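You operate a simulated robot arm through the tools that you are given. There is no shell and no other tool. Be economical: measure what you need, move in short steps, check, and stop when the job is done.

Carry out the task below with a simulated two-armed robot. There is one attempt and no reset: what you move stays moved.

TASK
Put the tin labelled "72" from the top of the cool shelf on top of the orange mask and the tin marked "56" on the top of the feed table. Take the grey strainer and put it on the white card on the despatch bench top. Put the white cup from the rig top between the green and violet posts in the bottom of the sink. Fetch the teal paddle and stand it on top of the orange filter on the top of the tooling cart. Open the sorting drawer, take the blue block from the sorting table and put it inside, then shut the drawer. Do these in any order. Set down upright: tin, teal paddle.

It is judged by the outcome, as a careful person would: the job done as asked, and still so three seconds after it is handed in. It fails if anything else is knocked over, pushed out of place, dropped, spilled or broken.

THE ROBOT
Two 6-joint arms with two-finger parallel grippers on one trunk, on a base that drives. Base frame: it is fixed to the floor where the robot stands at the start and does not move with it; the origin is under the middle of the robot, x ahead of it, y to its left, z up; the surface under the hand at the start is at about z = 800. Readings come in mm, rad, newtons and seconds.
The left shoulder is at the start at [-102, 177, 758], the right one opposite. With the tool pointing down near the work surface each hand reaches from about 100 to 700 mm from the robot's upright axis, wherever it stands, measured 20 degrees to its own side. Places, roughly: blue block [-1500, 500, 750]; bottom of the sink (25x25 cm) [-120, -5320, 720]; drawer [-1300, 600, 700]; grey strainer (6x6x4 cm) [5000, -5300, 900]; orange filter (13x8x4 cm) [5500, -5200, 900]; orange mask (8x8x4 cm) [300, -100, 800]; sorting drawer [-1200, 600, 700]; teal paddle (3x2x19 cm) [1800, -5000, 1000]; tin [500, 0, 750]; top of the feed table (15x15 cm) [4160, 3040, 780]; white card [7000, -3250, 750]; white cup (8x8x8 cm) [2800, -3100, 800]. Payload 1.57 kg a hand.
The TCP of each hand is the grasp point between the finger pads, 30 mm short of the fingertips. In the tool frame z runs along the fingers and y along their closing line. The gripper opens to 80 mm. The fingers are 17 mm wide and 12 mm thick; the gripper's body (40 by 82 mm) begins 80 mm behind the TCP.
Orientation is told as [roll, pitch, yaw] about the base's x, y, z axes, in that order, counted from this pose: with the fingers straight down and closing along the base's y, the tool's x points along the base's -x, its y along +y and its z along -z.

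THE INTERFACE
- The arms move only by the tool move_arm. It takes "left_rows", "right_rows" or both (then of equal length, played together; a hand with none holds still); each is a list of rows, each an object (a shift or turn left out is 0, a gripper value left out holds the last) with "dp": the shift along the tool's x, y, z in mm, a list of three; "angular": the turn, a rotation vector about the tool's x, y, z in rad, a list of three; "jaw": the opening in per cent of the stroke, from 0 (shut) to 100 (fully open). In form: [{"dp": [dx, dy, dz], "angular": [wx, wy, wz], "jaw": jaw}, ...]. A call has 1 to 20 rows; each row is the pose to reach, as a shift and turn from the pose commanded when the call began, along the tool's axes at that moment. Each row takes 0.2 s and may step no farther than 50 mm and 0.15 rad from the row before; otherwise, or with a gripper value out of range, the whole call is refused. Where a pose cannot be reached the arm comes as near as it can. A force on the tool above 40 N (or 10 N above the force at the start of the call, whichever is more), or a blocked arm, ends the call early, and 0.2 s more pass. The fingers move at their own pace (about 72 mm/s each) and stop on an object; they squeeze with about 39 N. The grip force told is the motor's: it shows also when the fingers shut on nothing. Time passes only in rows, and 0.2 s behind the last, so rows that repeat a pose let the fingers close. The reply holds the time, the measured pose of the TCP, the force on the tool along the base axes, the opening and the grip force, in the units named above and with some noise, with the torque about the TCP (base axes, N m) and any sound that the robot's microphone picked up.
- Cameras (640 x 400 px; columns grow to the right, rows downward): "scene" is now at [-9.9, 43.8, 1473.9]; the picture's right is [0.84, -0.55, 0.00], its down [-0.48, -0.74, -0.47] and it looks along [0.25, 0.39, -0.88] (base axes); focal length 214 px, centre (320, 200). "left" rides on the left gripper at [72, 7, -122] in its tool frame; the picture's right is [-0.09, 1.00, 0.00], its down [-0.84, -0.08, -0.54] and it looks along [-0.54, -0.05, 0.84] (tool axes); focal length 238 px, centre (320, 200). "right" rides on the right gripper at [72, -7, -122] in its tool frame; the picture's right is [0.09, 1.00, 0.00], its down [-0.84, 0.08, -0.54] and it looks along [-0.54, 0.05, 0.84] (tool axes); focal length 238 px, centre (320, 200). There is no depth. A picture from a camera that has moved, and an enlarged one, comes with that camera's place and axes in the base frame and with its lens. The place of the scene camera against the robot may be out by one fixed shift of up to 25 mm in any direction.
- camera(camera): a new picture of that camera. The clock stands still meanwhile.
- raise_lower(by): slides the trunk up (or, below 0, down) by that many mm; the arms and the scene camera ride with it, the base frame stays. It gives what a move gives, with no picture.
- roll_base(legs): drives the robot by 1 to 6 legs, each [ahead, left, turn to the left] in mm, mm and rad, along the robot's own axes; the way and the turn of a leg run together, so that a leg with both is an arc; at most 1500 mm and 3.142 rad a leg. The arms and the cameras ride along, it lands a little off, and it stops where it bumps. It gives what a move gives.
- head_to(pan, tilt): turns the head with the scene camera to pan (to the left, within 2.496 rad either way) and tilt (down, from -0.506 to 1.204), counted from straight ahead of the robot. It gives what a move gives.
- zoom(camera, box): a new picture of the part [left, top, right, bottom] of that camera's present view, enlarged. The clock stands still meanwhile.
- job_done(): hands the job in; it is judged then, once.

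Go step by step. Nothing tells you exact positions but the pictures and the camera data: compare them with the known pose of the tool, close in by small moves and look again before you grip or let go. The budget is 207 turns and 194 pictures, counting those below and the enlarged ones. Unless the task says otherwise, let go and move clear before handing in, and close with one line.

The tools are called after "Request:" as a command line: name --argument value ..., lists and objects as JSON in quotes. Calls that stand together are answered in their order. move_arm: Moves the arms, as the interface text tells. Its arguments: {"type":"object","properties":{"left_rows":{"type":"array"},"right_rows":{"type":"array"}},"required":[]} The other tools are called the same way: raise_lower (by) slides the trunk up or down; roll_base (legs) drives the base; head_to (pan, tilt) turns the head that bears the scene camera; camera (camera) takes a picture; zoom (camera, box) takes an enlarged picture of a part of a camera's view; job_done () hands the job in.

At the start:

```text
time: 0.0
left_ee_pos: [360.3, 377.0, 1056.5]
left_orientation: [0.001, -0.002, 0.0]
left_force: [0.3, -0.4, 0.3]
left_moment: [-0.01, 0.0, 0.01]
left_gripper_width: 80.1
left_grip_force: 0.1
right_ee_pos: [413.4, 19.9, 1071.2]
right_orientation: [0.001, 0.001, -0.001]
right_force: [-0.5, 0.3, 1.3]
right_moment: [0.0, -0.01, 0.0]
right_gripper_width: 79.7
right_grip_force: 0.1
trunk travel left (down, up): [-200.0, 128.0]
robot x, y, heading: [-1.2, -2.4, 0.001]
head pan, tilt: [0.993, 1.086]
```

scene: 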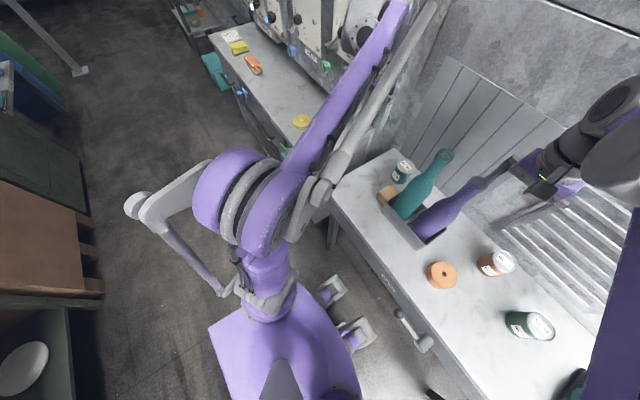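
right: 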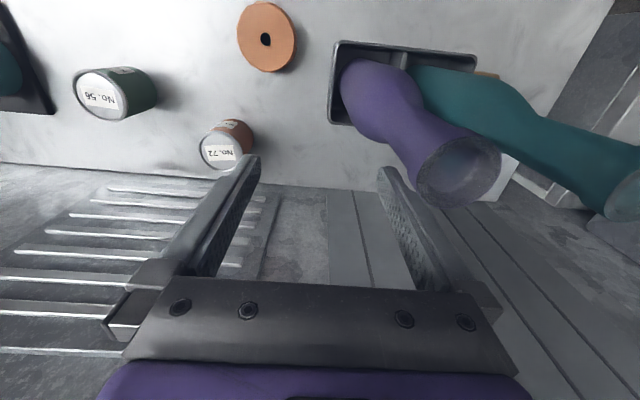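
left: 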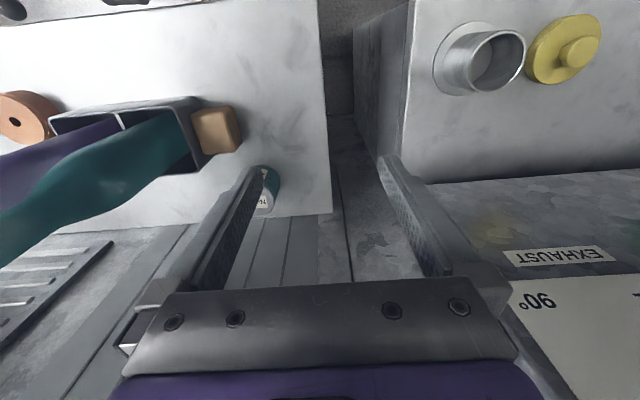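

I see three tins, the orange mask and a holder with bottles on the counter in front of me. I take a closer look to locate tins 72 and 56 and the mask.

Request:
zoom --camera "right" --box '[0, 0, 320, 200]'

Request:
head_to --pan 0.0 --tilt 0.9

Request:
camera --camera "scene"

```text
2.00 times, centred on (160, 100) of right
camera zoom: at [341.4, 13.2, 1191.8], right [-0.09, 1.0, 0.0], down [0.84, 0.08, 0.54], along [0.54, 0.05, -0.84], focal length 477 px, centre (640, 400)
```

zoom: 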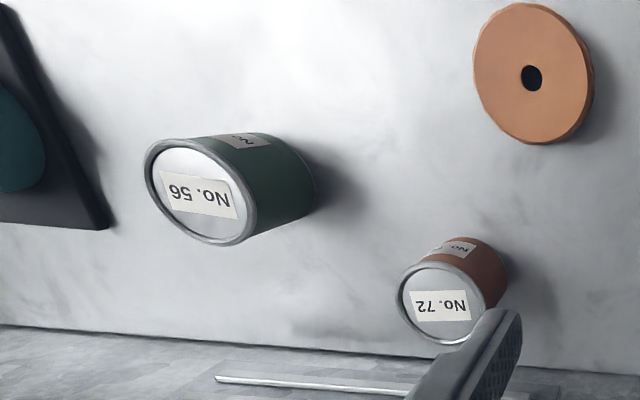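

```text
time: 1.3
left_ee_pos: [362.3, 376.5, 1056.7]
left_orientation: [0.001, -0.002, -0.001]
left_force: [0.3, 0.0, -0.7]
left_moment: [-0.04, 0.02, -0.01]
left_gripper_width: 80.2
left_grip_force: 0.0
right_ee_pos: [414.2, 18.6, 1070.2]
right_orientation: [0.0, 0.0, 0.001]
right_force: [0.2, -0.7, -0.4]
right_moment: [0.02, 0.03, 0.01]
right_gripper_width: 80.0
right_grip_force: 0.0
trunk travel left (down, up): [-200.0, 128.0]
robot x, y, heading: [0.5, -2.7, 0.004]
head pan, tilt: [0.0, 0.901]
```

```text
189 pictures are left
camera scene: at [30.7, -9.8, 1486.8], right [0.0, -1.0, 0.0], down [-0.78, 0.0, -0.62], along [0.62, 0.0, -0.78], focal length 214 px, centre (320, 200)
```

scene: 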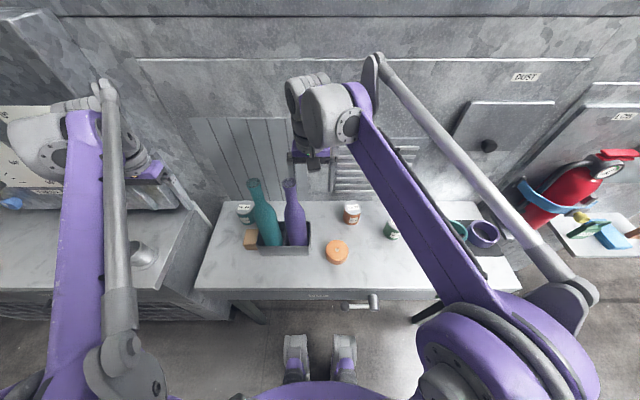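

Surface is about z=800; the mask top is near [338,-56,840], tin 72 near [478,-119], tin 56 near [414,-243]. I move the right hand over tin 72 and check.

Request:
move_arm --right_rows '[{"dp": [-16, -35, 15], "jaw": 100}, {"dp": [-32, -70, 30]}, {"dp": [-48, -105, 45]}, {"dp": [-64, -137, 60]}, {"dp": [-64, -137, 90]}, {"dp": [-64, -137, 90]}]'

Request:
camera --camera "right"

```text
time: 2.7
left_ee_pos: [361.9, 377.1, 1057.9]
left_orientation: [0.002, 0.001, 0.0]
left_force: [0.2, -0.2, 0.3]
left_moment: [0.01, -0.04, 0.01]
left_gripper_width: 79.9
left_grip_force: 0.1
right_ee_pos: [477.7, -117.4, 979.4]
right_orientation: [0.0, 0.0, 0.001]
right_force: [0.2, -0.4, 0.5]
right_moment: [0.0, -0.01, -0.01]
right_gripper_width: 79.9
right_grip_force: 0.1
trunk travel left (down, up): [-200.0, 128.0]
robot x, y, heading: [-0.1, -0.2, -0.002]
head pan, tilt: [0.0, 0.901]
```

```text
188 pictures are left
camera right: at [405.9, -123.7, 1100.6], right [-0.09, 1.0, 0.0], down [0.84, 0.08, 0.54], along [0.54, 0.05, -0.84], focal length 238 px, centre (320, 200)
```

right: 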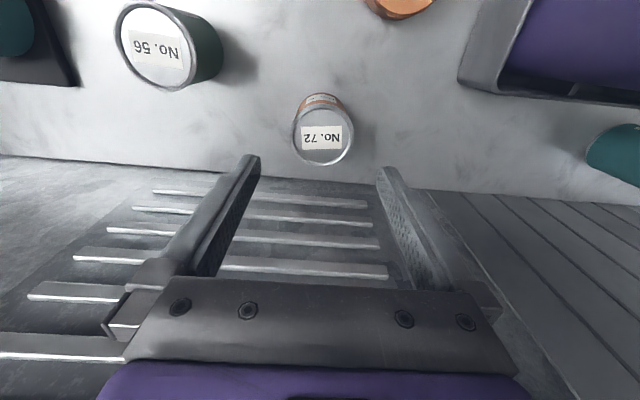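

Triangulated: tin 72's lid is at about [477,-114,880], tin 56's at about [417,-254,880]. I go down on 72 and grip.

Request:
move_arm --right_rows '[{"dp": [0, 3, 40]}, {"dp": [0, 3, 80]}, {"dp": [0, 3, 110]}, {"dp": [0, 3, 132]}, {"dp": [0, 3, 132], "jaw": 0}, {"dp": [0, 3, 132]}, {"dp": [0, 3, 132]}]'

Request:
camera --camera "right"

```text
time: 4.3
left_ee_pos: [361.7, 377.0, 1056.4]
left_orientation: [0.0, 0.001, -0.001]
left_force: [0.0, 0.4, -0.6]
left_moment: [0.0, 0.02, 0.0]
left_gripper_width: 79.9
left_grip_force: 0.1
right_ee_pos: [477.7, -114.5, 849.0]
right_orientation: [0.001, 0.0, -0.001]
right_force: [-0.1, -0.1, 0.5]
right_moment: [0.01, 0.0, -0.02]
right_gripper_width: 58.9
right_grip_force: 39.2
trunk travel left (down, up): [-200.0, 128.0]
robot x, y, heading: [1.4, 0.2, 0.002]
head pan, tilt: [0.0, 0.901]
```

```text
187 pictures are left
camera right: at [405.7, -121.2, 970.6], right [-0.09, 1.0, 0.0], down [0.84, 0.08, 0.54], along [0.54, 0.05, -0.84], focal length 238 px, centre (320, 200)
```

right: 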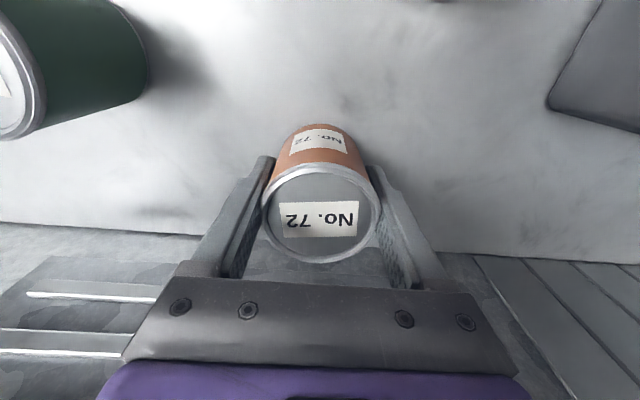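

Tin 72 is gripped (58.9 mm). I lift it and stop short of the mask to look.

Request:
move_arm --right_rows '[{"dp": [0, 0, -40]}, {"dp": [0, 0, -80]}, {"dp": [0, 0, -110]}, {"dp": [30, 20, -130]}, {"dp": [60, 40, -130]}, {"dp": [78, 58, -130]}, {"dp": [78, 58, -130]}]'

Request:
camera --camera "right"

Request:
camera --camera "scene"

```text
time: 5.9
left_ee_pos: [362.3, 376.3, 1056.8]
left_orientation: [0.003, 0.002, 0.0]
left_force: [0.3, -0.3, 0.8]
left_moment: [0.01, -0.01, -0.04]
left_gripper_width: 79.9
left_grip_force: 0.0
right_ee_pos: [399.4, -56.2, 978.3]
right_orientation: [0.0, 0.001, 0.001]
right_force: [-0.4, -0.1, -2.8]
right_moment: [-0.03, 0.0, -0.02]
right_gripper_width: 59.2
right_grip_force: 38.7
trunk travel left (down, up): [-200.0, 128.0]
robot x, y, heading: [-2.3, -2.5, -0.001]
head pan, tilt: [0.0, 0.901]
```

```text
186 pictures are left
camera right: at [327.3, -62.4, 1099.8], right [-0.09, 1.0, 0.0], down [0.84, 0.08, 0.54], along [0.54, 0.05, -0.84], focal length 238 px, centre (320, 200)
```

right: 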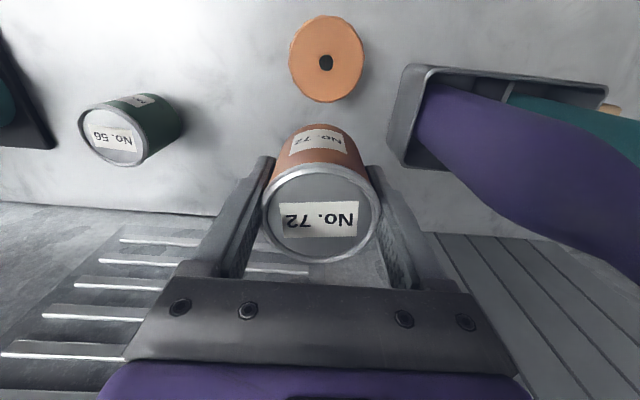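

```text
185 pictures are left
camera scene: at [31.1, -10.1, 1486.8], right [0.0, -1.0, 0.0], down [-0.78, 0.0, -0.62], along [0.62, 0.0, -0.78], focal length 214 px, centre (320, 200)
```

scene: 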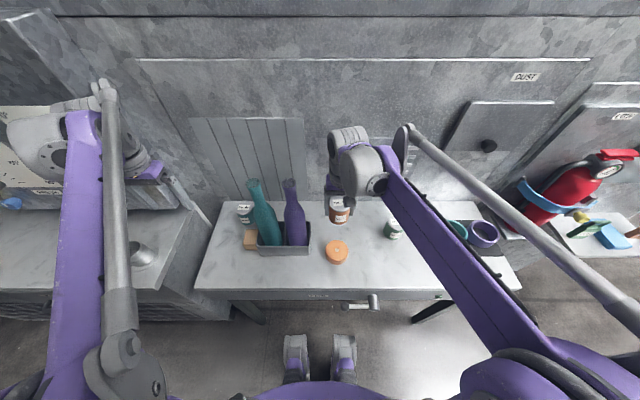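

The mask centre is at [339,-56]. I move the tin over it and lower to just above contact.

Request:
move_arm --right_rows '[{"dp": [30, 0, 0]}, {"dp": [60, 0, 0]}, {"dp": [60, 0, 40]}, {"dp": [60, 0, 70]}, {"dp": [60, 0, 80]}, {"dp": [60, 0, 84]}, {"dp": [60, 0, 84]}]'

Request:
camera --camera "scene"

Request:
zoom --camera "scene" --box '[280, 180, 400, 280]'

```text
time: 7.5
left_ee_pos: [362.2, 377.0, 1057.7]
left_orientation: [0.002, 0.001, 0.001]
left_force: [0.2, -0.4, -0.1]
left_moment: [0.0, -0.03, 0.02]
left_gripper_width: 79.7
left_grip_force: 0.0
right_ee_pos: [340.0, -55.9, 893.8]
right_orientation: [0.0, 0.0, 0.0]
right_force: [0.5, -0.7, -2.9]
right_moment: [0.03, 0.04, 0.02]
right_gripper_width: 59.1
right_grip_force: 39.1
trunk travel left (down, up): [-200.0, 128.0]
robot x, y, heading: [2.2, -0.7, -0.002]
head pan, tilt: [0.0, 0.901]
```

```text
184 pictures are left
camera scene: at [30.8, -9.9, 1486.8], right [0.0, -1.0, 0.0], down [-0.78, 0.0, -0.62], along [0.62, 0.0, -0.78], focal length 214 px, centre (320, 200)
```

scene: 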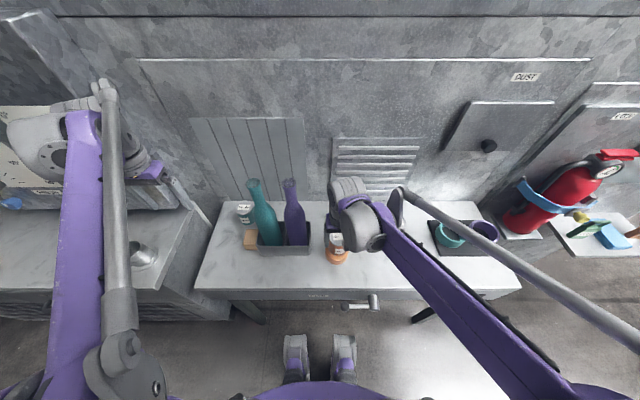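

```text
4.00 times, centred on (340, 230) of scene
camera zoom: at [30.8, -9.9, 1486.8], right [0.0, -1.0, 0.0], down [-0.78, 0.0, -0.62], along [0.62, 0.0, -0.78], focal length 858 px, centre (240, 80)
```

zoom: 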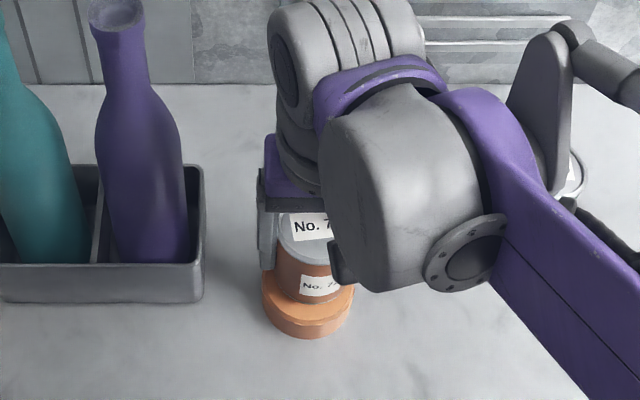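

The tin sits centred just over the mask. I lower in millimetres watching the force.

Request:
move_arm --right_rows '[{"dp": [0, 0, 2]}, {"dp": [0, 0, 3.5]}, {"dp": [0, 0, 3.5]}]'

```text
time: 8.3
left_ee_pos: [362.6, 376.2, 1056.4]
left_orientation: [0.0, -0.001, 0.001]
left_force: [0.1, 0.2, 0.3]
left_moment: [-0.02, 0.03, -0.01]
left_gripper_width: 79.9
left_grip_force: 0.0
right_ee_pos: [339.0, -56.0, 891.0]
right_orientation: [-0.001, 0.0, 0.002]
right_force: [-0.9, 0.4, -2.1]
right_moment: [0.02, 0.02, -0.02]
right_gripper_width: 59.0
right_grip_force: 39.2
trunk travel left (down, up): [-200.0, 128.0]
robot x, y, heading: [-1.0, 4.7, -0.001]
head pan, tilt: [0.0, 0.901]
```

Request:
move_arm --right_rows '[{"dp": [0, 0, 1]}, {"dp": [0, 0, 2]}, {"dp": [0, 0, 2]}]'

```text
time: 9.1
left_ee_pos: [362.2, 375.9, 1056.0]
left_orientation: [0.002, -0.001, 0.0]
left_force: [0.5, 0.4, -0.7]
left_moment: [-0.02, 0.01, -0.02]
left_gripper_width: 80.1
left_grip_force: 0.1
right_ee_pos: [340.3, -56.3, 887.6]
right_orientation: [-0.001, -0.001, 0.0]
right_force: [0.1, 1.1, -1.4]
right_moment: [-0.02, 0.0, -0.01]
right_gripper_width: 58.8
right_grip_force: 39.0
trunk travel left (down, up): [-200.0, 128.0]
robot x, y, heading: [-0.0, 1.2, -0.001]
head pan, tilt: [0.0, 0.901]
```

Request:
move_arm --right_rows '[{"dp": [0, 0, 1]}, {"dp": [0, 0, 2]}, {"dp": [0, 0, 2]}]'

```text
time: 9.9
left_ee_pos: [361.0, 377.0, 1057.0]
left_orientation: [0.0, 0.001, 0.0]
left_force: [0.5, 0.3, -1.1]
left_moment: [-0.02, -0.03, 0.01]
left_gripper_width: 79.9
left_grip_force: 0.0
right_ee_pos: [338.1, -56.8, 887.9]
right_orientation: [0.0, 0.0, 0.002]
right_force: [-1.1, -0.5, -1.2]
right_moment: [-0.01, 0.03, -0.01]
right_gripper_width: 58.9
right_grip_force: 38.7
trunk travel left (down, up): [-200.0, 128.0]
robot x, y, heading: [-0.8, -0.1, 0.005]
head pan, tilt: [0.0, 0.901]
```

Request:
move_arm --right_rows '[{"dp": [0, 0, 1.5]}, {"dp": [0, 0, 3]}, {"dp": [0, 0, 3]}]'

Request:
camera --camera "right"

Request:
zoom --camera "scene" --box '[310, 210, 370, 280]'

```text
time: 10.7
left_ee_pos: [362.5, 377.0, 1057.0]
left_orientation: [0.002, 0.001, 0.001]
left_force: [-0.4, -0.2, -0.9]
left_moment: [-0.03, -0.02, 0.03]
left_gripper_width: 79.8
left_grip_force: 0.0
right_ee_pos: [339.6, -56.2, 883.4]
right_orientation: [0.001, 0.001, -0.002]
right_force: [0.2, 0.4, -2.2]
right_moment: [0.03, 0.02, -0.01]
right_gripper_width: 58.8
right_grip_force: 39.1
trunk travel left (down, up): [-200.0, 128.0]
robot x, y, heading: [-1.4, -1.2, 0.003]
head pan, tilt: [0.0, 0.901]
```

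```text
182 pictures are left
camera right: at [267.0, -62.8, 1005.3], right [-0.09, 1.0, 0.0], down [0.84, 0.08, 0.54], along [0.54, 0.05, -0.84], focal length 238 px, centre (320, 200)
```

right: 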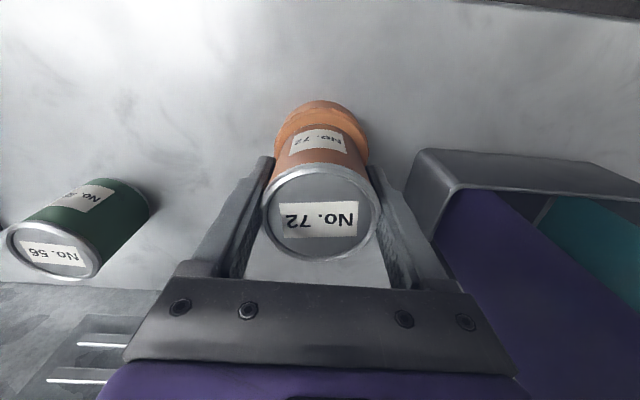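

```text
5.71 times, centred on (340, 245) of scene
camera zoom: at [30.8, -9.9, 1486.8], right [0.0, -1.0, 0.0], down [-0.78, 0.0, -0.62], along [0.62, 0.0, -0.78], focal length 1226 px, centre (206, -57)
```

zoom: 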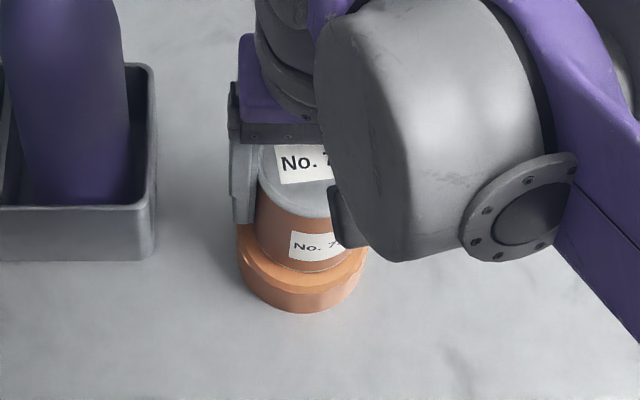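

Still carrying weight; the mask may be thinner than 4 cm. Continue in small steps.

Request:
move_arm --right_rows '[{"dp": [0, 0, 1.5]}, {"dp": [0, 0, 3]}, {"dp": [0, 0, 3]}]'

```text
time: 11.5
left_ee_pos: [362.1, 376.0, 1057.3]
left_orientation: [0.002, -0.002, 0.0]
left_force: [-0.1, -0.3, 0.0]
left_moment: [0.02, 0.02, 0.02]
left_gripper_width: 80.0
left_grip_force: 0.1
right_ee_pos: [337.8, -55.3, 882.4]
right_orientation: [0.0, -0.002, 0.001]
right_force: [2.4, 0.1, 36.2]
right_moment: [0.05, -0.11, -0.23]
right_gripper_width: 59.1
right_grip_force: 39.3
trunk travel left (down, up): [-200.0, 128.0]
robot x, y, heading: [0.3, -0.8, 0.003]
head pan, tilt: [0.0, 0.901]
```

Contact at about 882.5. I back off 1.7 mm, open, and rise.

Request:
move_arm --right_rows '[{"dp": [0, 0, -1.7]}, {"dp": [0, 0, -1.7], "jaw": 100}, {"dp": [0, 0, -1.7]}, {"dp": [0, 0, -30]}, {"dp": [0, 0, -70]}, {"dp": [0, 0, -110]}, {"dp": [0, 0, -110]}]'

Request:
camera --camera "right"

```text
time: 13.1
left_ee_pos: [362.4, 377.3, 1055.9]
left_orientation: [0.001, 0.001, -0.002]
left_force: [1.3, -0.3, -0.2]
left_moment: [0.07, -0.02, 0.0]
left_gripper_width: 79.7
left_grip_force: 0.1
right_ee_pos: [338.5, -55.2, 991.8]
right_orientation: [0.0, 0.0, 0.0]
right_force: [0.2, -0.5, -0.1]
right_moment: [0.01, 0.0, 0.01]
right_gripper_width: 80.0
right_grip_force: 0.1
trunk travel left (down, up): [-200.0, 128.0]
robot x, y, heading: [-3.9, 4.0, 0.002]
head pan, tilt: [0.0, 0.901]
```

```text
180 pictures are left
camera right: at [268.0, -62.7, 1112.7], right [-0.09, 1.0, 0.0], down [0.84, 0.08, 0.54], along [0.54, 0.05, -0.84], focal length 238 px, centre (320, 200)
```

right: 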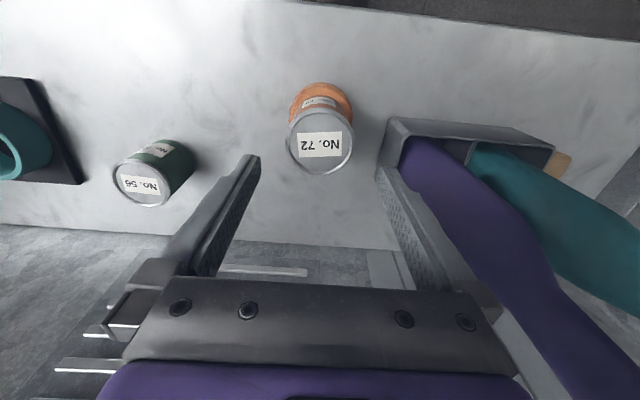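

Tin 72 stands on the mask. Now the right hand goes over tin 56.

Request:
move_arm --right_rows '[{"dp": [-18, -44, 0]}, {"dp": [-36, -88, 0]}, {"dp": [-54, -132, 0]}, {"dp": [-70, -170, 0]}, {"dp": [-79, -198, 5]}, {"dp": [-79, -198, 10]}]'

Request:
camera --camera "right"

```text
time: 14.5
left_ee_pos: [361.5, 375.3, 1056.7]
left_orientation: [0.004, -0.001, -0.001]
left_force: [-1.1, 0.1, -0.3]
left_moment: [0.02, -0.01, -0.04]
left_gripper_width: 80.0
left_grip_force: 0.1
right_ee_pos: [419.4, -255.6, 980.7]
right_orientation: [0.001, -0.001, 0.0]
right_force: [0.0, 0.5, -0.1]
right_moment: [-0.02, 0.01, 0.0]
right_gripper_width: 80.0
right_grip_force: 0.1
trunk travel left (down, up): [-200.0, 128.0]
robot x, y, heading: [-0.7, -3.0, -0.006]
head pan, tilt: [0.0, 0.901]
```

```text
179 pictures are left
camera right: at [346.5, -261.0, 1103.0], right [-0.09, 1.0, 0.0], down [0.84, 0.08, 0.54], along [0.54, 0.05, -0.84], focal length 238 px, centre (320, 200)
```

right: 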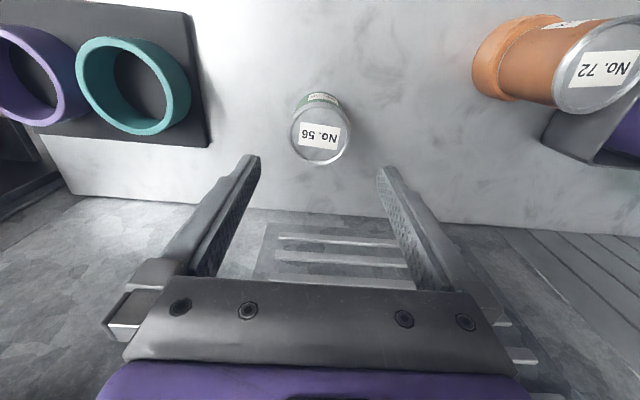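

Tin 56 is centred at [417.6,-254.6]. Down and grip, then lift.

Request:
move_arm --right_rows '[{"dp": [1, 1, 40]}, {"dp": [1, 1, 80]}, {"dp": [1, 1, 110]}, {"dp": [1, 1, 132]}, {"dp": [1, 1, 132], "jaw": 0}, {"dp": [1, 1, 132]}, {"dp": [1, 1, 132]}, {"dp": [1, 1, 132]}]'

```text
time: 16.3
left_ee_pos: [361.1, 377.4, 1056.2]
left_orientation: [0.001, 0.0, -0.001]
left_force: [0.4, -0.2, -0.1]
left_moment: [-0.01, -0.03, -0.03]
left_gripper_width: 79.9
left_grip_force: 0.0
right_ee_pos: [416.9, -252.6, 849.3]
right_orientation: [0.0, -0.001, -0.001]
right_force: [0.8, 0.3, -1.1]
right_moment: [-0.01, 0.01, -0.03]
right_gripper_width: 59.0
right_grip_force: 38.7
trunk travel left (down, up): [-200.0, 128.0]
robot x, y, heading: [0.1, 1.4, 0.003]
head pan, tilt: [0.0, 0.901]
```

Gripped. I lift, pull the hand in, and look around for the layout behind me.

Request:
move_arm --right_rows '[{"dp": [0, 0, -45]}, {"dp": [0, 0, -90]}, {"dp": [0, 0, -135]}, {"dp": [0, 0, -180]}, {"dp": [40, 0, -200]}, {"dp": [80, 0, -200]}, {"dp": [120, 0, -200]}, {"dp": [120, 0, -200]}]' --left_rows '[{"dp": [0, 0, 0]}, {"dp": [0, 0, 0]}, {"dp": [0, 0, 0]}, {"dp": [0, 0, 0]}, {"dp": [30, 0, 0]}, {"dp": [60, 0, 0]}, {"dp": [90, 0, 0]}, {"dp": [90, 0, 0]}]'

Request:
head_to --pan 2.4 --tilt 0.5

Request:
camera --camera "scene"

Request:
head_to --pan -1.8 --tilt 0.3

Request:
camera --camera "scene"

```text
time: 18.1
left_ee_pos: [271.5, 377.0, 1057.1]
left_orientation: [0.002, 0.001, 0.001]
left_force: [0.4, 0.3, -1.0]
left_moment: [0.0, -0.01, 0.0]
left_gripper_width: 80.0
left_grip_force: 0.0
right_ee_pos: [298.3, -254.7, 1049.9]
right_orientation: [0.001, 0.003, -0.001]
right_force: [-0.9, -0.1, -2.5]
right_moment: [0.01, 0.04, 0.01]
right_gripper_width: 58.8
right_grip_force: 38.7
trunk travel left (down, up): [-200.0, 128.0]
robot x, y, heading: [-0.1, 0.6, -0.0]
head pan, tilt: [0.0, 0.901]
```

```text
time: 20.3
left_ee_pos: [271.5, 377.4, 1055.8]
left_orientation: [0.002, 0.0, -0.001]
left_force: [0.5, -0.5, 0.5]
left_moment: [0.01, 0.01, 0.01]
left_gripper_width: 79.7
left_grip_force: 0.1
right_ee_pos: [297.3, -254.0, 1047.7]
right_orientation: [0.0, 0.001, -0.001]
right_force: [0.0, 0.4, -1.8]
right_moment: [0.01, 0.01, 0.03]
right_gripper_width: 58.9
right_grip_force: 38.8
trunk travel left (down, up): [-200.0, 128.0]
robot x, y, heading: [-4.1, 1.9, -0.002]
head pan, tilt: [2.4, 0.499]
```

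```text
178 pictures are left
camera scene: at [-111.8, 51.5, 1520.7], right [0.68, 0.74, 0.0], down [0.35, -0.32, -0.88], along [-0.65, 0.59, -0.48], focal length 214 px, centre (320, 200)
```

scene: 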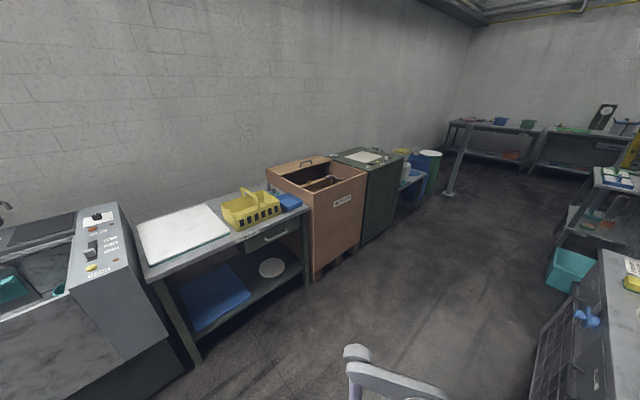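

```text
time: 23.7
left_ee_pos: [270.9, 378.1, 1056.7]
left_orientation: [0.002, 0.0, 0.0]
left_force: [-0.1, -0.2, 0.7]
left_moment: [0.0, -0.02, 0.01]
left_gripper_width: 79.8
left_grip_force: 0.1
right_ee_pos: [295.8, -252.6, 1049.2]
right_orientation: [0.0, -0.001, 0.0]
right_force: [0.2, -0.1, -2.6]
right_moment: [-0.01, 0.03, -0.02]
right_gripper_width: 59.0
right_grip_force: 39.0
trunk travel left (down, up): [-200.0, 128.0]
robot x, y, heading: [0.9, 4.8, 0.0]
head pan, tilt: [-1.799, 0.3]
```

```text
177 pictures are left
camera scene: at [-65.9, -100.9, 1539.1], right [-0.97, 0.23, 0.0], down [0.07, 0.29, -0.96], along [-0.22, -0.93, -0.3], focal length 214 px, centre (320, 200)
```

scene: 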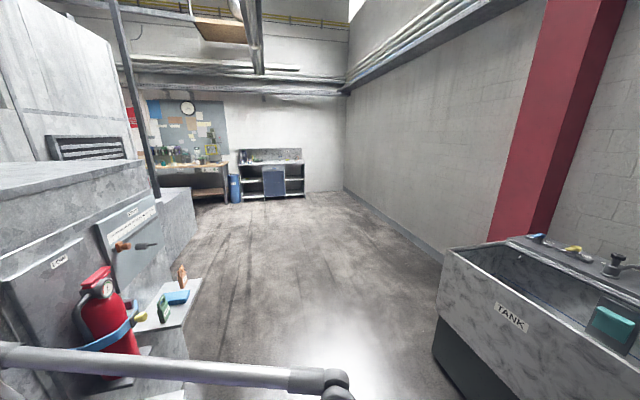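

The sorting table with a drawer lies behind-left. I back off, turn round to face it, and look.

Request:
roll_base --legs '[[-400, 0, 0], [0, 0, 1.571], [0, 0, 1.571]]'

Request:
head_to --pan -0.4 --tilt 0.7

Request:
camera --camera "scene"

```text
time: 33.8
left_ee_pos: [-664.1, -381.3, 1055.3]
left_orientation: [0.002, -0.001, -3.127]
left_force: [0.7, 0.1, 0.7]
left_moment: [0.0, 0.01, 0.02]
left_gripper_width: 79.9
left_grip_force: 0.1
right_ee_pos: [-700.6, 249.1, 1047.7]
right_orientation: [0.0, 0.001, -3.127]
right_force: [0.3, -0.7, -2.6]
right_moment: [0.02, -0.05, 0.0]
right_gripper_width: 59.1
right_grip_force: 38.9
trunk travel left (down, up): [-200.0, 128.0]
robot x, y, heading: [-400.5, -2.3, -3.127]
head pan, tilt: [-1.799, 0.3]
```

```text
time: 35.4
left_ee_pos: [-665.2, -381.2, 1056.1]
left_orientation: [0.001, 0.001, -3.126]
left_force: [-0.7, 0.1, -0.1]
left_moment: [0.01, 0.01, 0.0]
left_gripper_width: 80.1
left_grip_force: 0.0
right_ee_pos: [-700.5, 249.1, 1049.2]
right_orientation: [0.0, -0.001, -3.126]
right_force: [0.5, -0.5, -3.1]
right_moment: [-0.01, -0.02, 0.03]
right_gripper_width: 58.9
right_grip_force: 39.3
trunk travel left (down, up): [-200.0, 128.0]
robot x, y, heading: [-399.7, 0.6, -3.128]
head pan, tilt: [-0.4, 0.7]
```

```text
176 pictures are left
camera scene: at [-445.5, 22.8, 1503.0], right [0.38, 0.93, 0.0], down [0.6, -0.24, -0.77], along [-0.71, 0.29, -0.64], focal length 214 px, centre (320, 200)
```

scene: 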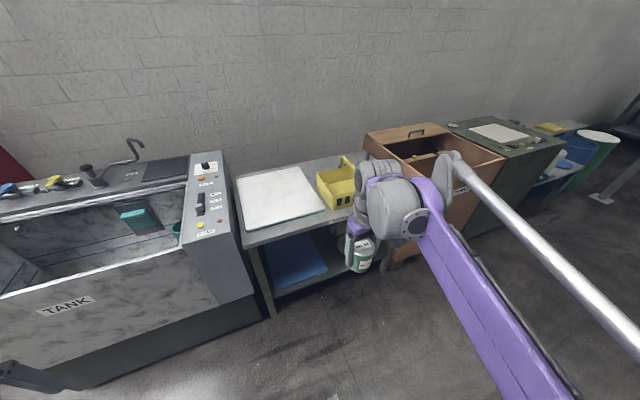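

Right arm blocks the view; I strafe to the robot's right so the left hand faces the drawer.

Request:
roll_base --legs '[[0, -700, -0.014]]'

Request:
head_to --pan 0.25 --tilt 0.8

Request:
camera --camera "scene"

Request:
camera --camera "left"

```text
time: 41.9
left_ee_pos: [-676.0, 317.4, 1055.8]
left_orientation: [0.002, 0.0, 3.14]
left_force: [0.4, 0.4, 0.1]
left_moment: [-0.01, 0.02, 0.0]
left_gripper_width: 80.1
left_grip_force: 0.1
right_ee_pos: [-699.6, 949.6, 1048.8]
right_orientation: [0.001, 0.001, 3.139]
right_force: [-0.7, 0.4, -2.7]
right_moment: [-0.05, 0.0, 0.02]
right_gripper_width: 58.9
right_grip_force: 38.9
trunk travel left (down, up): [-200.0, 128.0]
robot x, y, heading: [-403.2, 694.8, 3.14]
head pan, tilt: [-0.4, 0.7]
```

```text
time: 42.9
left_ee_pos: [-673.6, 318.0, 1056.4]
left_orientation: [0.003, -0.001, 3.14]
left_force: [-0.5, 1.3, 0.5]
left_moment: [0.01, 0.01, 0.01]
left_gripper_width: 80.1
left_grip_force: 0.0
right_ee_pos: [-699.9, 948.8, 1049.7]
right_orientation: [0.0, -0.002, 3.14]
right_force: [0.5, -1.0, -3.2]
right_moment: [-0.03, 0.0, 0.0]
right_gripper_width: 58.9
right_grip_force: 38.9
trunk travel left (down, up): [-200.0, 128.0]
robot x, y, heading: [-405.0, 691.6, 3.14]
head pan, tilt: [0.25, 0.799]
```

```text
175 pictures are left
camera scene: at [-449.4, 665.1, 1494.8], right [-0.24, 0.97, 0.0], down [0.7, 0.17, -0.7], along [-0.68, -0.17, -0.72], focal length 214 px, centre (320, 200)
```

scene: 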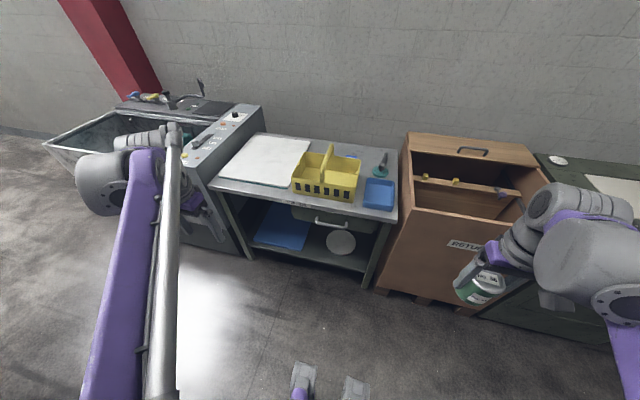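

```text
174 pictures are left
camera left: at [-603.3, 311.1, 1178.4], right [-0.09, -1.0, 0.0], down [-0.84, 0.08, 0.54], along [-0.54, 0.05, -0.84], focal length 238 px, centre (320, 200)
```

left: 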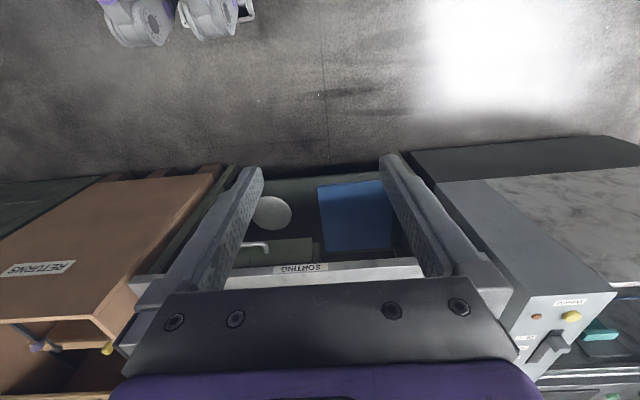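

Request:
zoom --camera "scene" --box '[200, 120, 420, 280]'

```text
2.50 times, centred on (310, 200) of scene
camera zoom: at [-449.4, 665.1, 1494.8], right [-0.24, 0.97, 0.0], down [0.7, 0.17, -0.7], along [-0.68, -0.17, -0.72], focal length 536 px, centre (345, 200)
```

zoom: 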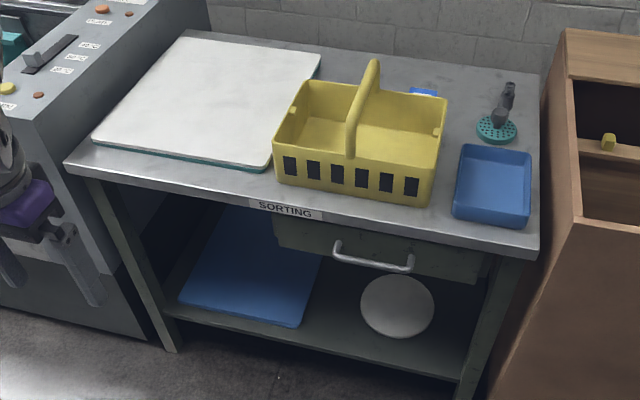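

The blue block lies behind the yellow basket and the drawer has a bar handle. Both hands will be handy there, so I deliver tin 56 first and do the drawer last; now I look for the way to the feed table.

Request:
head_to --pan -1.9 --tilt 0.2

Request:
camera --camera "scene"

```text
time: 45.0
left_ee_pos: [-675.2, 318.4, 1057.0]
left_orientation: [0.002, 0.001, 3.14]
left_force: [-0.5, 0.2, -0.3]
left_moment: [-0.01, -0.02, -0.02]
left_gripper_width: 79.9
left_grip_force: 0.1
right_ee_pos: [-699.4, 948.0, 1049.2]
right_orientation: [0.0, 0.0, 3.138]
right_force: [-0.5, -0.4, -2.3]
right_moment: [0.01, 0.01, 0.0]
right_gripper_width: 58.6
right_grip_force: 38.8
trunk travel left (down, up): [-200.0, 128.0]
robot x, y, heading: [-404.7, 695.5, 3.13]
head pan, tilt: [-1.901, 0.201]
```

```text
172 pictures are left
camera scene: at [-340.8, 772.8, 1548.4], right [0.95, -0.33, 0.0], down [-0.06, -0.19, -0.98], along [0.32, 0.93, -0.2], focal length 214 px, centre (320, 200)
```

scene: 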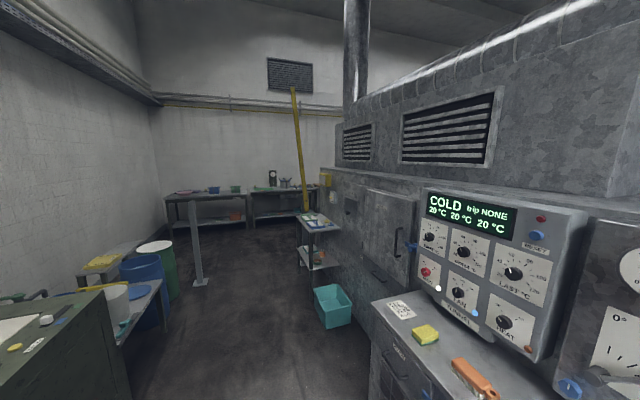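

An aisle runs along +y past a big machine. I face +y and drive up it to look around the machine's corner.

Request:
roll_base --legs '[[0, 0, -1.571], [1500, 0, 0], [400, 0, 0]]'

Request:
head_to --pan -0.5 --tilt 0.3

Request:
camera --camera "scene"

```text
time: 58.3
left_ee_pos: [-794.6, 2869.8, 1055.5]
left_orientation: [0.001, -0.001, 1.577]
left_force: [-0.4, 0.7, 0.0]
left_moment: [-0.01, 0.03, -0.02]
left_gripper_width: 79.8
left_grip_force: 0.0
right_ee_pos: [-163.3, 2900.0, 1048.0]
right_orientation: [0.001, -0.001, 1.578]
right_force: [0.7, 0.3, -2.2]
right_moment: [-0.07, 0.01, 0.03]
right_gripper_width: 58.7
right_grip_force: 38.4
trunk travel left (down, up): [-200.0, 128.0]
robot x, y, heading: [-415.2, 2600.1, 1.576]
head pan, tilt: [-1.901, 0.201]
```

```text
time: 59.8
left_ee_pos: [-793.6, 2868.1, 1056.8]
left_orientation: [0.0, 0.0, 1.58]
left_force: [-0.4, 0.9, -0.7]
left_moment: [-0.06, 0.0, 0.02]
left_gripper_width: 79.9
left_grip_force: 0.1
right_ee_pos: [-163.1, 2899.8, 1049.2]
right_orientation: [-0.002, -0.001, 1.578]
right_force: [-1.2, 1.2, -2.1]
right_moment: [-0.02, -0.01, 0.01]
right_gripper_width: 58.7
right_grip_force: 38.5
trunk travel left (down, up): [-200.0, 128.0]
robot x, y, heading: [-412.8, 2600.6, 1.578]
head pan, tilt: [-0.499, 0.3]
```

```text
171 pictures are left
camera scene: at [-376.7, 2634.6, 1539.1], right [0.88, -0.47, 0.0], down [-0.14, -0.26, -0.96], along [0.45, 0.84, -0.3], focal length 214 px, centre (320, 200)
```

scene: 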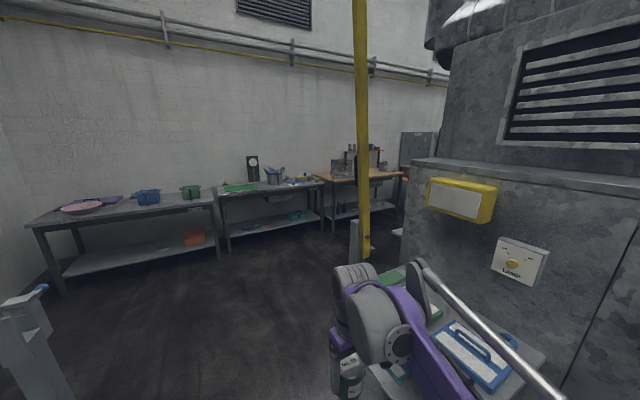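

Wide passage beyond at y≈4600. I sidestep slightly left and drive on, then look east.

Request:
roll_base --legs '[[0, 80, 0], [1400, 0, 0], [400, 0, 0], [0, 0, -1.571]]'

Request:
head_to --pan 0.0 --tilt 0.3

Request:
camera --camera "scene"

```text
time: 73.6
left_ee_pos: [-252.5, 4775.6, 1055.5]
left_orientation: [0.0, -0.001, 0.029]
left_force: [0.3, 1.1, -0.1]
left_moment: [-0.01, 0.02, 0.02]
left_gripper_width: 80.2
left_grip_force: 0.0
right_ee_pos: [-209.9, 4147.2, 1049.0]
right_orientation: [0.0, 0.001, 0.029]
right_force: [0.6, -0.6, -2.9]
right_moment: [0.0, 0.0, -0.02]
right_gripper_width: 59.2
right_grip_force: 38.7
trunk travel left (down, up): [-200.0, 128.0]
robot x, y, heading: [-511.1, 4391.0, 0.027]
head pan, tilt: [-0.499, 0.3]
```

```text
time: 74.6
left_ee_pos: [-253.3, 4776.8, 1055.6]
left_orientation: [0.002, 0.001, 0.029]
left_force: [0.7, 0.1, -0.3]
left_moment: [-0.02, 0.0, -0.02]
left_gripper_width: 80.2
left_grip_force: 0.1
right_ee_pos: [-209.3, 4147.9, 1048.8]
right_orientation: [0.0, 0.001, 0.028]
right_force: [-0.1, 0.1, -2.2]
right_moment: [-0.01, 0.03, -0.04]
right_gripper_width: 59.2
right_grip_force: 39.2
trunk travel left (down, up): [-200.0, 128.0]
robot x, y, heading: [-514.0, 4390.5, 0.028]
head pan, tilt: [0.0, 0.3]
```

```text
170 pictures are left
camera scene: at [-464.4, 4383.8, 1539.1], right [0.03, -1.0, 0.0], down [-0.3, -0.01, -0.96], along [0.95, 0.03, -0.3], focal length 214 px, centre (320, 200)
```

scene: 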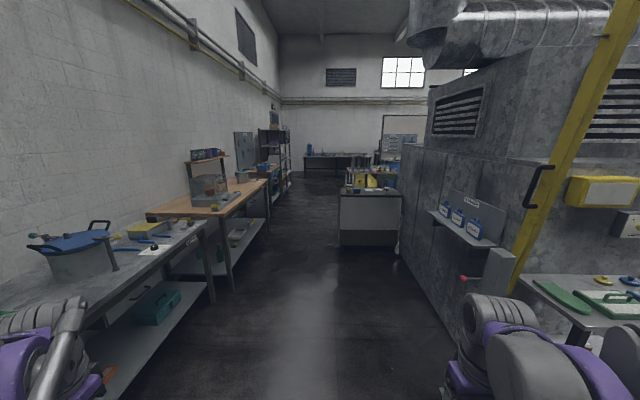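

Corridor runs east with a cabinet ahead at x≈2300. I take the lane left of it (y≈4650) and look again.

Request:
roll_base --legs '[[0, 260, -0.028], [1500, 0, 0], [1200, 0, 0]]'

Request:
head_to --pan -0.6 --tilt 0.35

Request:
camera --camera "scene"

```text
time: 90.2
left_ee_pos: [2464.8, 5011.2, 1055.9]
left_orientation: [0.002, 0.001, -0.013]
left_force: [0.1, 0.0, -0.6]
left_moment: [0.0, 0.02, -0.03]
left_gripper_width: 79.9
left_grip_force: 0.1
right_ee_pos: [2482.7, 4379.9, 1049.0]
right_orientation: [-0.001, 0.001, -0.012]
right_force: [0.6, 0.7, -2.1]
right_moment: [-0.01, 0.0, -0.04]
right_gripper_width: 58.7
right_grip_force: 39.2
trunk travel left (down, up): [-200.0, 128.0]
robot x, y, heading: [2188.9, 4636.0, -0.008]
head pan, tilt: [0.0, 0.3]
```

```text
time: 91.2
left_ee_pos: [2464.1, 5011.5, 1056.3]
left_orientation: [0.001, -0.002, -0.011]
left_force: [-0.4, -0.4, 0.2]
left_moment: [-0.01, 0.0, 0.0]
left_gripper_width: 79.9
left_grip_force: 0.1
right_ee_pos: [2482.5, 4379.5, 1048.5]
right_orientation: [0.001, -0.002, -0.013]
right_force: [-0.3, 0.2, -2.0]
right_moment: [0.0, -0.04, 0.02]
right_gripper_width: 59.0
right_grip_force: 38.8
trunk travel left (down, up): [-200.0, 128.0]
robot x, y, heading: [2187.7, 4633.4, -0.01]
head pan, tilt: [-0.6, 0.351]
```

```text
169 pictures are left
camera scene: at [2220.2, 4573.9, 1534.4], right [-0.57, -0.82, 0.0], down [-0.28, 0.2, -0.94], along [0.77, -0.54, -0.34], focal length 214 px, centre (320, 200)
```

scene: 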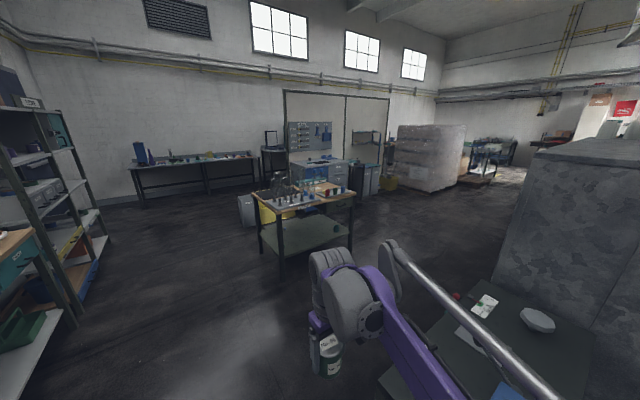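

Request:
zoom --camera "scene" --box '[220, 120, 400, 290]'

```text
2.35 times, centred on (310, 205) of scene
camera zoom: at [2220.2, 4573.9, 1534.4], right [-0.57, -0.82, 0.0], down [-0.28, 0.2, -0.94], along [0.77, -0.54, -0.34], focal length 505 px, centre (344, 188)
```

zoom: 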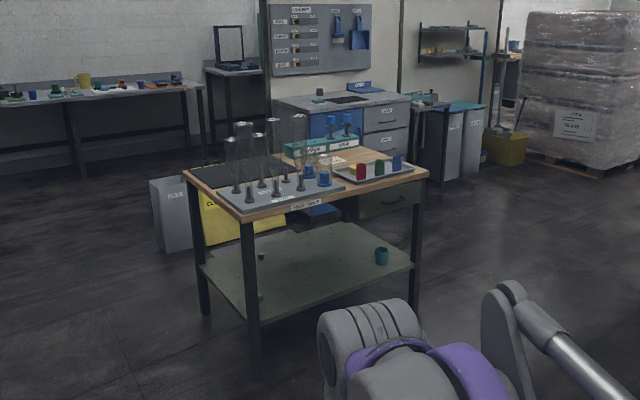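

The feed table spans about x 3900–4600, y 2890–3860; I drive to stand west of its right end.

Request:
roll_base --legs '[[1270, 0, 0.01], [0, -1400, 0]]'

Request:
head_to --pan 0.1 --tilt 0.7

Request:
camera --camera "scene"

Request:
camera --camera "left"

```text
time: 109.7
left_ee_pos: [3714.5, 3595.8, 1056.6]
left_orientation: [0.002, 0.001, -0.014]
left_force: [-0.3, -0.4, 0.2]
left_moment: [-0.02, -0.02, -0.01]
left_gripper_width: 80.1
left_grip_force: 0.1
right_ee_pos: [3730.8, 2963.3, 1047.9]
right_orientation: [0.0, 0.0, -0.015]
right_force: [-0.8, 0.1, -2.3]
right_moment: [0.02, 0.03, -0.01]
right_gripper_width: 58.4
right_grip_force: 39.3
trunk travel left (down, up): [-200.0, 128.0]
robot x, y, heading: [3435.2, 3222.3, -0.009]
head pan, tilt: [-0.6, 0.351]
```

```text
time: 110.7
left_ee_pos: [3713.0, 3593.4, 1055.8]
left_orientation: [0.001, 0.0, -0.014]
left_force: [0.0, -0.1, -0.3]
left_moment: [0.02, 0.02, 0.0]
left_gripper_width: 79.9
left_grip_force: 0.0
right_ee_pos: [3730.6, 2964.1, 1049.3]
right_orientation: [0.001, 0.001, -0.015]
right_force: [1.1, 0.2, -2.9]
right_moment: [0.0, 0.01, 0.0]
right_gripper_width: 58.1
right_grip_force: 38.7
trunk travel left (down, up): [-200.0, 128.0]
robot x, y, heading: [3438.3, 3220.8, -0.015]
head pan, tilt: [0.099, 0.7]
```

```text
167 pictures are left
camera scene: at [3477.8, 3219.2, 1503.0], right [0.08, -1.0, 0.0], down [-0.64, -0.05, -0.77], along [0.76, 0.06, -0.64], focal length 214 px, centre (320, 200)
```

scene: 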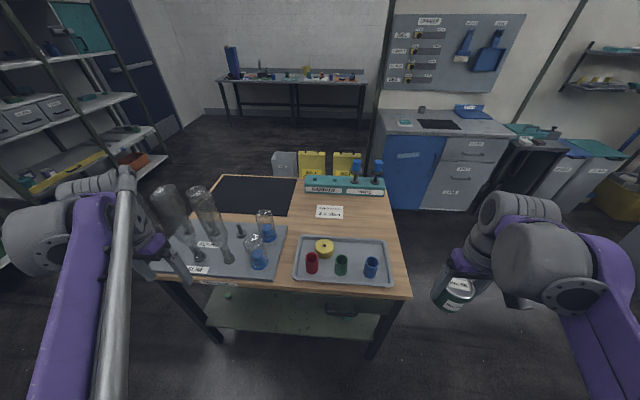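

```text
166 pictures are left
camera left: at [3642.4, 3601.6, 1178.4], right [0.11, 0.99, 0.0], down [0.84, -0.09, 0.54], along [0.54, -0.06, -0.84], focal length 238 px, centre (320, 200)
```

left: 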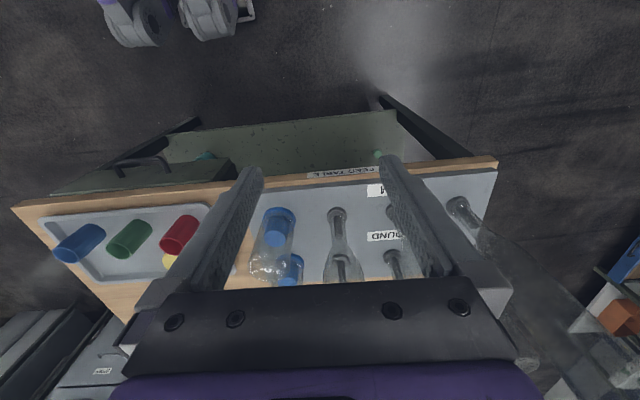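

This is the FEED TABLE; the free spot is between the tray and the teal box near [4180,3040]. Tall glass is under the left hand, so I lift that hand before creeping ahead.

Request:
move_arm --left_rows '[{"dp": [30, 0, -40]}, {"dp": [60, 0, -80]}, {"dp": [90, 0, -110]}, {"dp": [110, 0, -140]}, {"dp": [110, 0, -160]}]'

Request:
roll_base --legs '[[170, 0, 0.012]]'

Request:
camera --camera "right"

Request:
camera --camera "scene"

```text
time: 111.9
left_ee_pos: [3605.3, 3595.0, 1217.2]
left_orientation: [0.002, 0.002, -0.014]
left_force: [0.5, 1.0, -0.3]
left_moment: [-0.02, -0.01, -0.02]
left_gripper_width: 79.9
left_grip_force: 0.0
right_ee_pos: [3730.4, 2963.5, 1049.0]
right_orientation: [0.0, 0.002, -0.013]
right_force: [-1.0, 0.0, -2.4]
right_moment: [0.01, -0.02, -0.03]
right_gripper_width: 58.8
right_grip_force: 39.3
trunk travel left (down, up): [-200.0, 128.0]
robot x, y, heading: [3440.9, 3221.9, -0.017]
head pan, tilt: [0.099, 0.7]
```

```text
time: 113.4
left_ee_pos: [3771.7, 3595.8, 1216.9]
left_orientation: [0.002, -0.002, -0.003]
left_force: [-0.8, -0.4, -0.5]
left_moment: [0.02, 0.0, -0.01]
left_gripper_width: 79.9
left_grip_force: 0.0
right_ee_pos: [3902.9, 2965.1, 1049.3]
right_orientation: [0.001, 0.0, -0.004]
right_force: [0.4, 0.6, -2.2]
right_moment: [0.02, 0.04, 0.01]
right_gripper_width: 58.4
right_grip_force: 39.2
trunk travel left (down, up): [-200.0, 128.0]
robot x, y, heading: [3605.3, 3221.1, -0.009]
head pan, tilt: [0.099, 0.7]
```

```text
165 pictures are left
camera right: at [3831.0, 2958.8, 1170.0], right [-0.09, 1.0, 0.0], down [0.84, 0.07, 0.54], along [0.54, 0.05, -0.84], focal length 238 px, centre (320, 200)
```

right: 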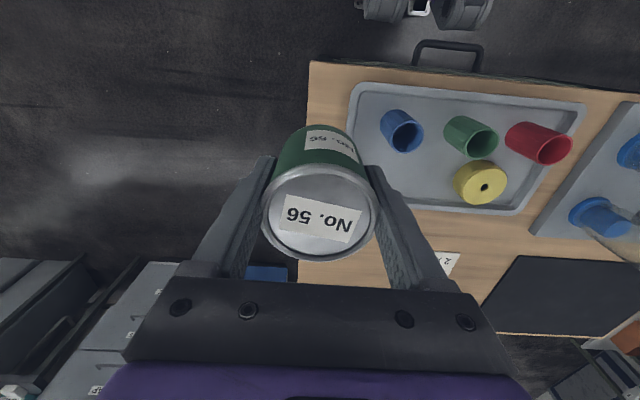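

```text
164 pictures are left
camera scene: at [3647.1, 3218.2, 1503.0], right [0.1, -1.0, 0.0], down [-0.64, -0.06, -0.76], along [0.76, 0.07, -0.64], focal length 214 px, centre (320, 200)
```

scene: 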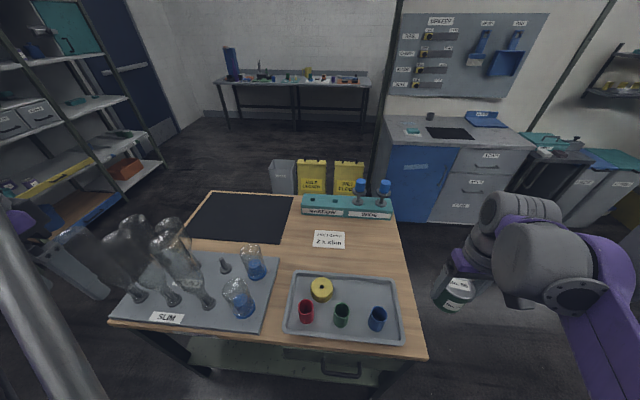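

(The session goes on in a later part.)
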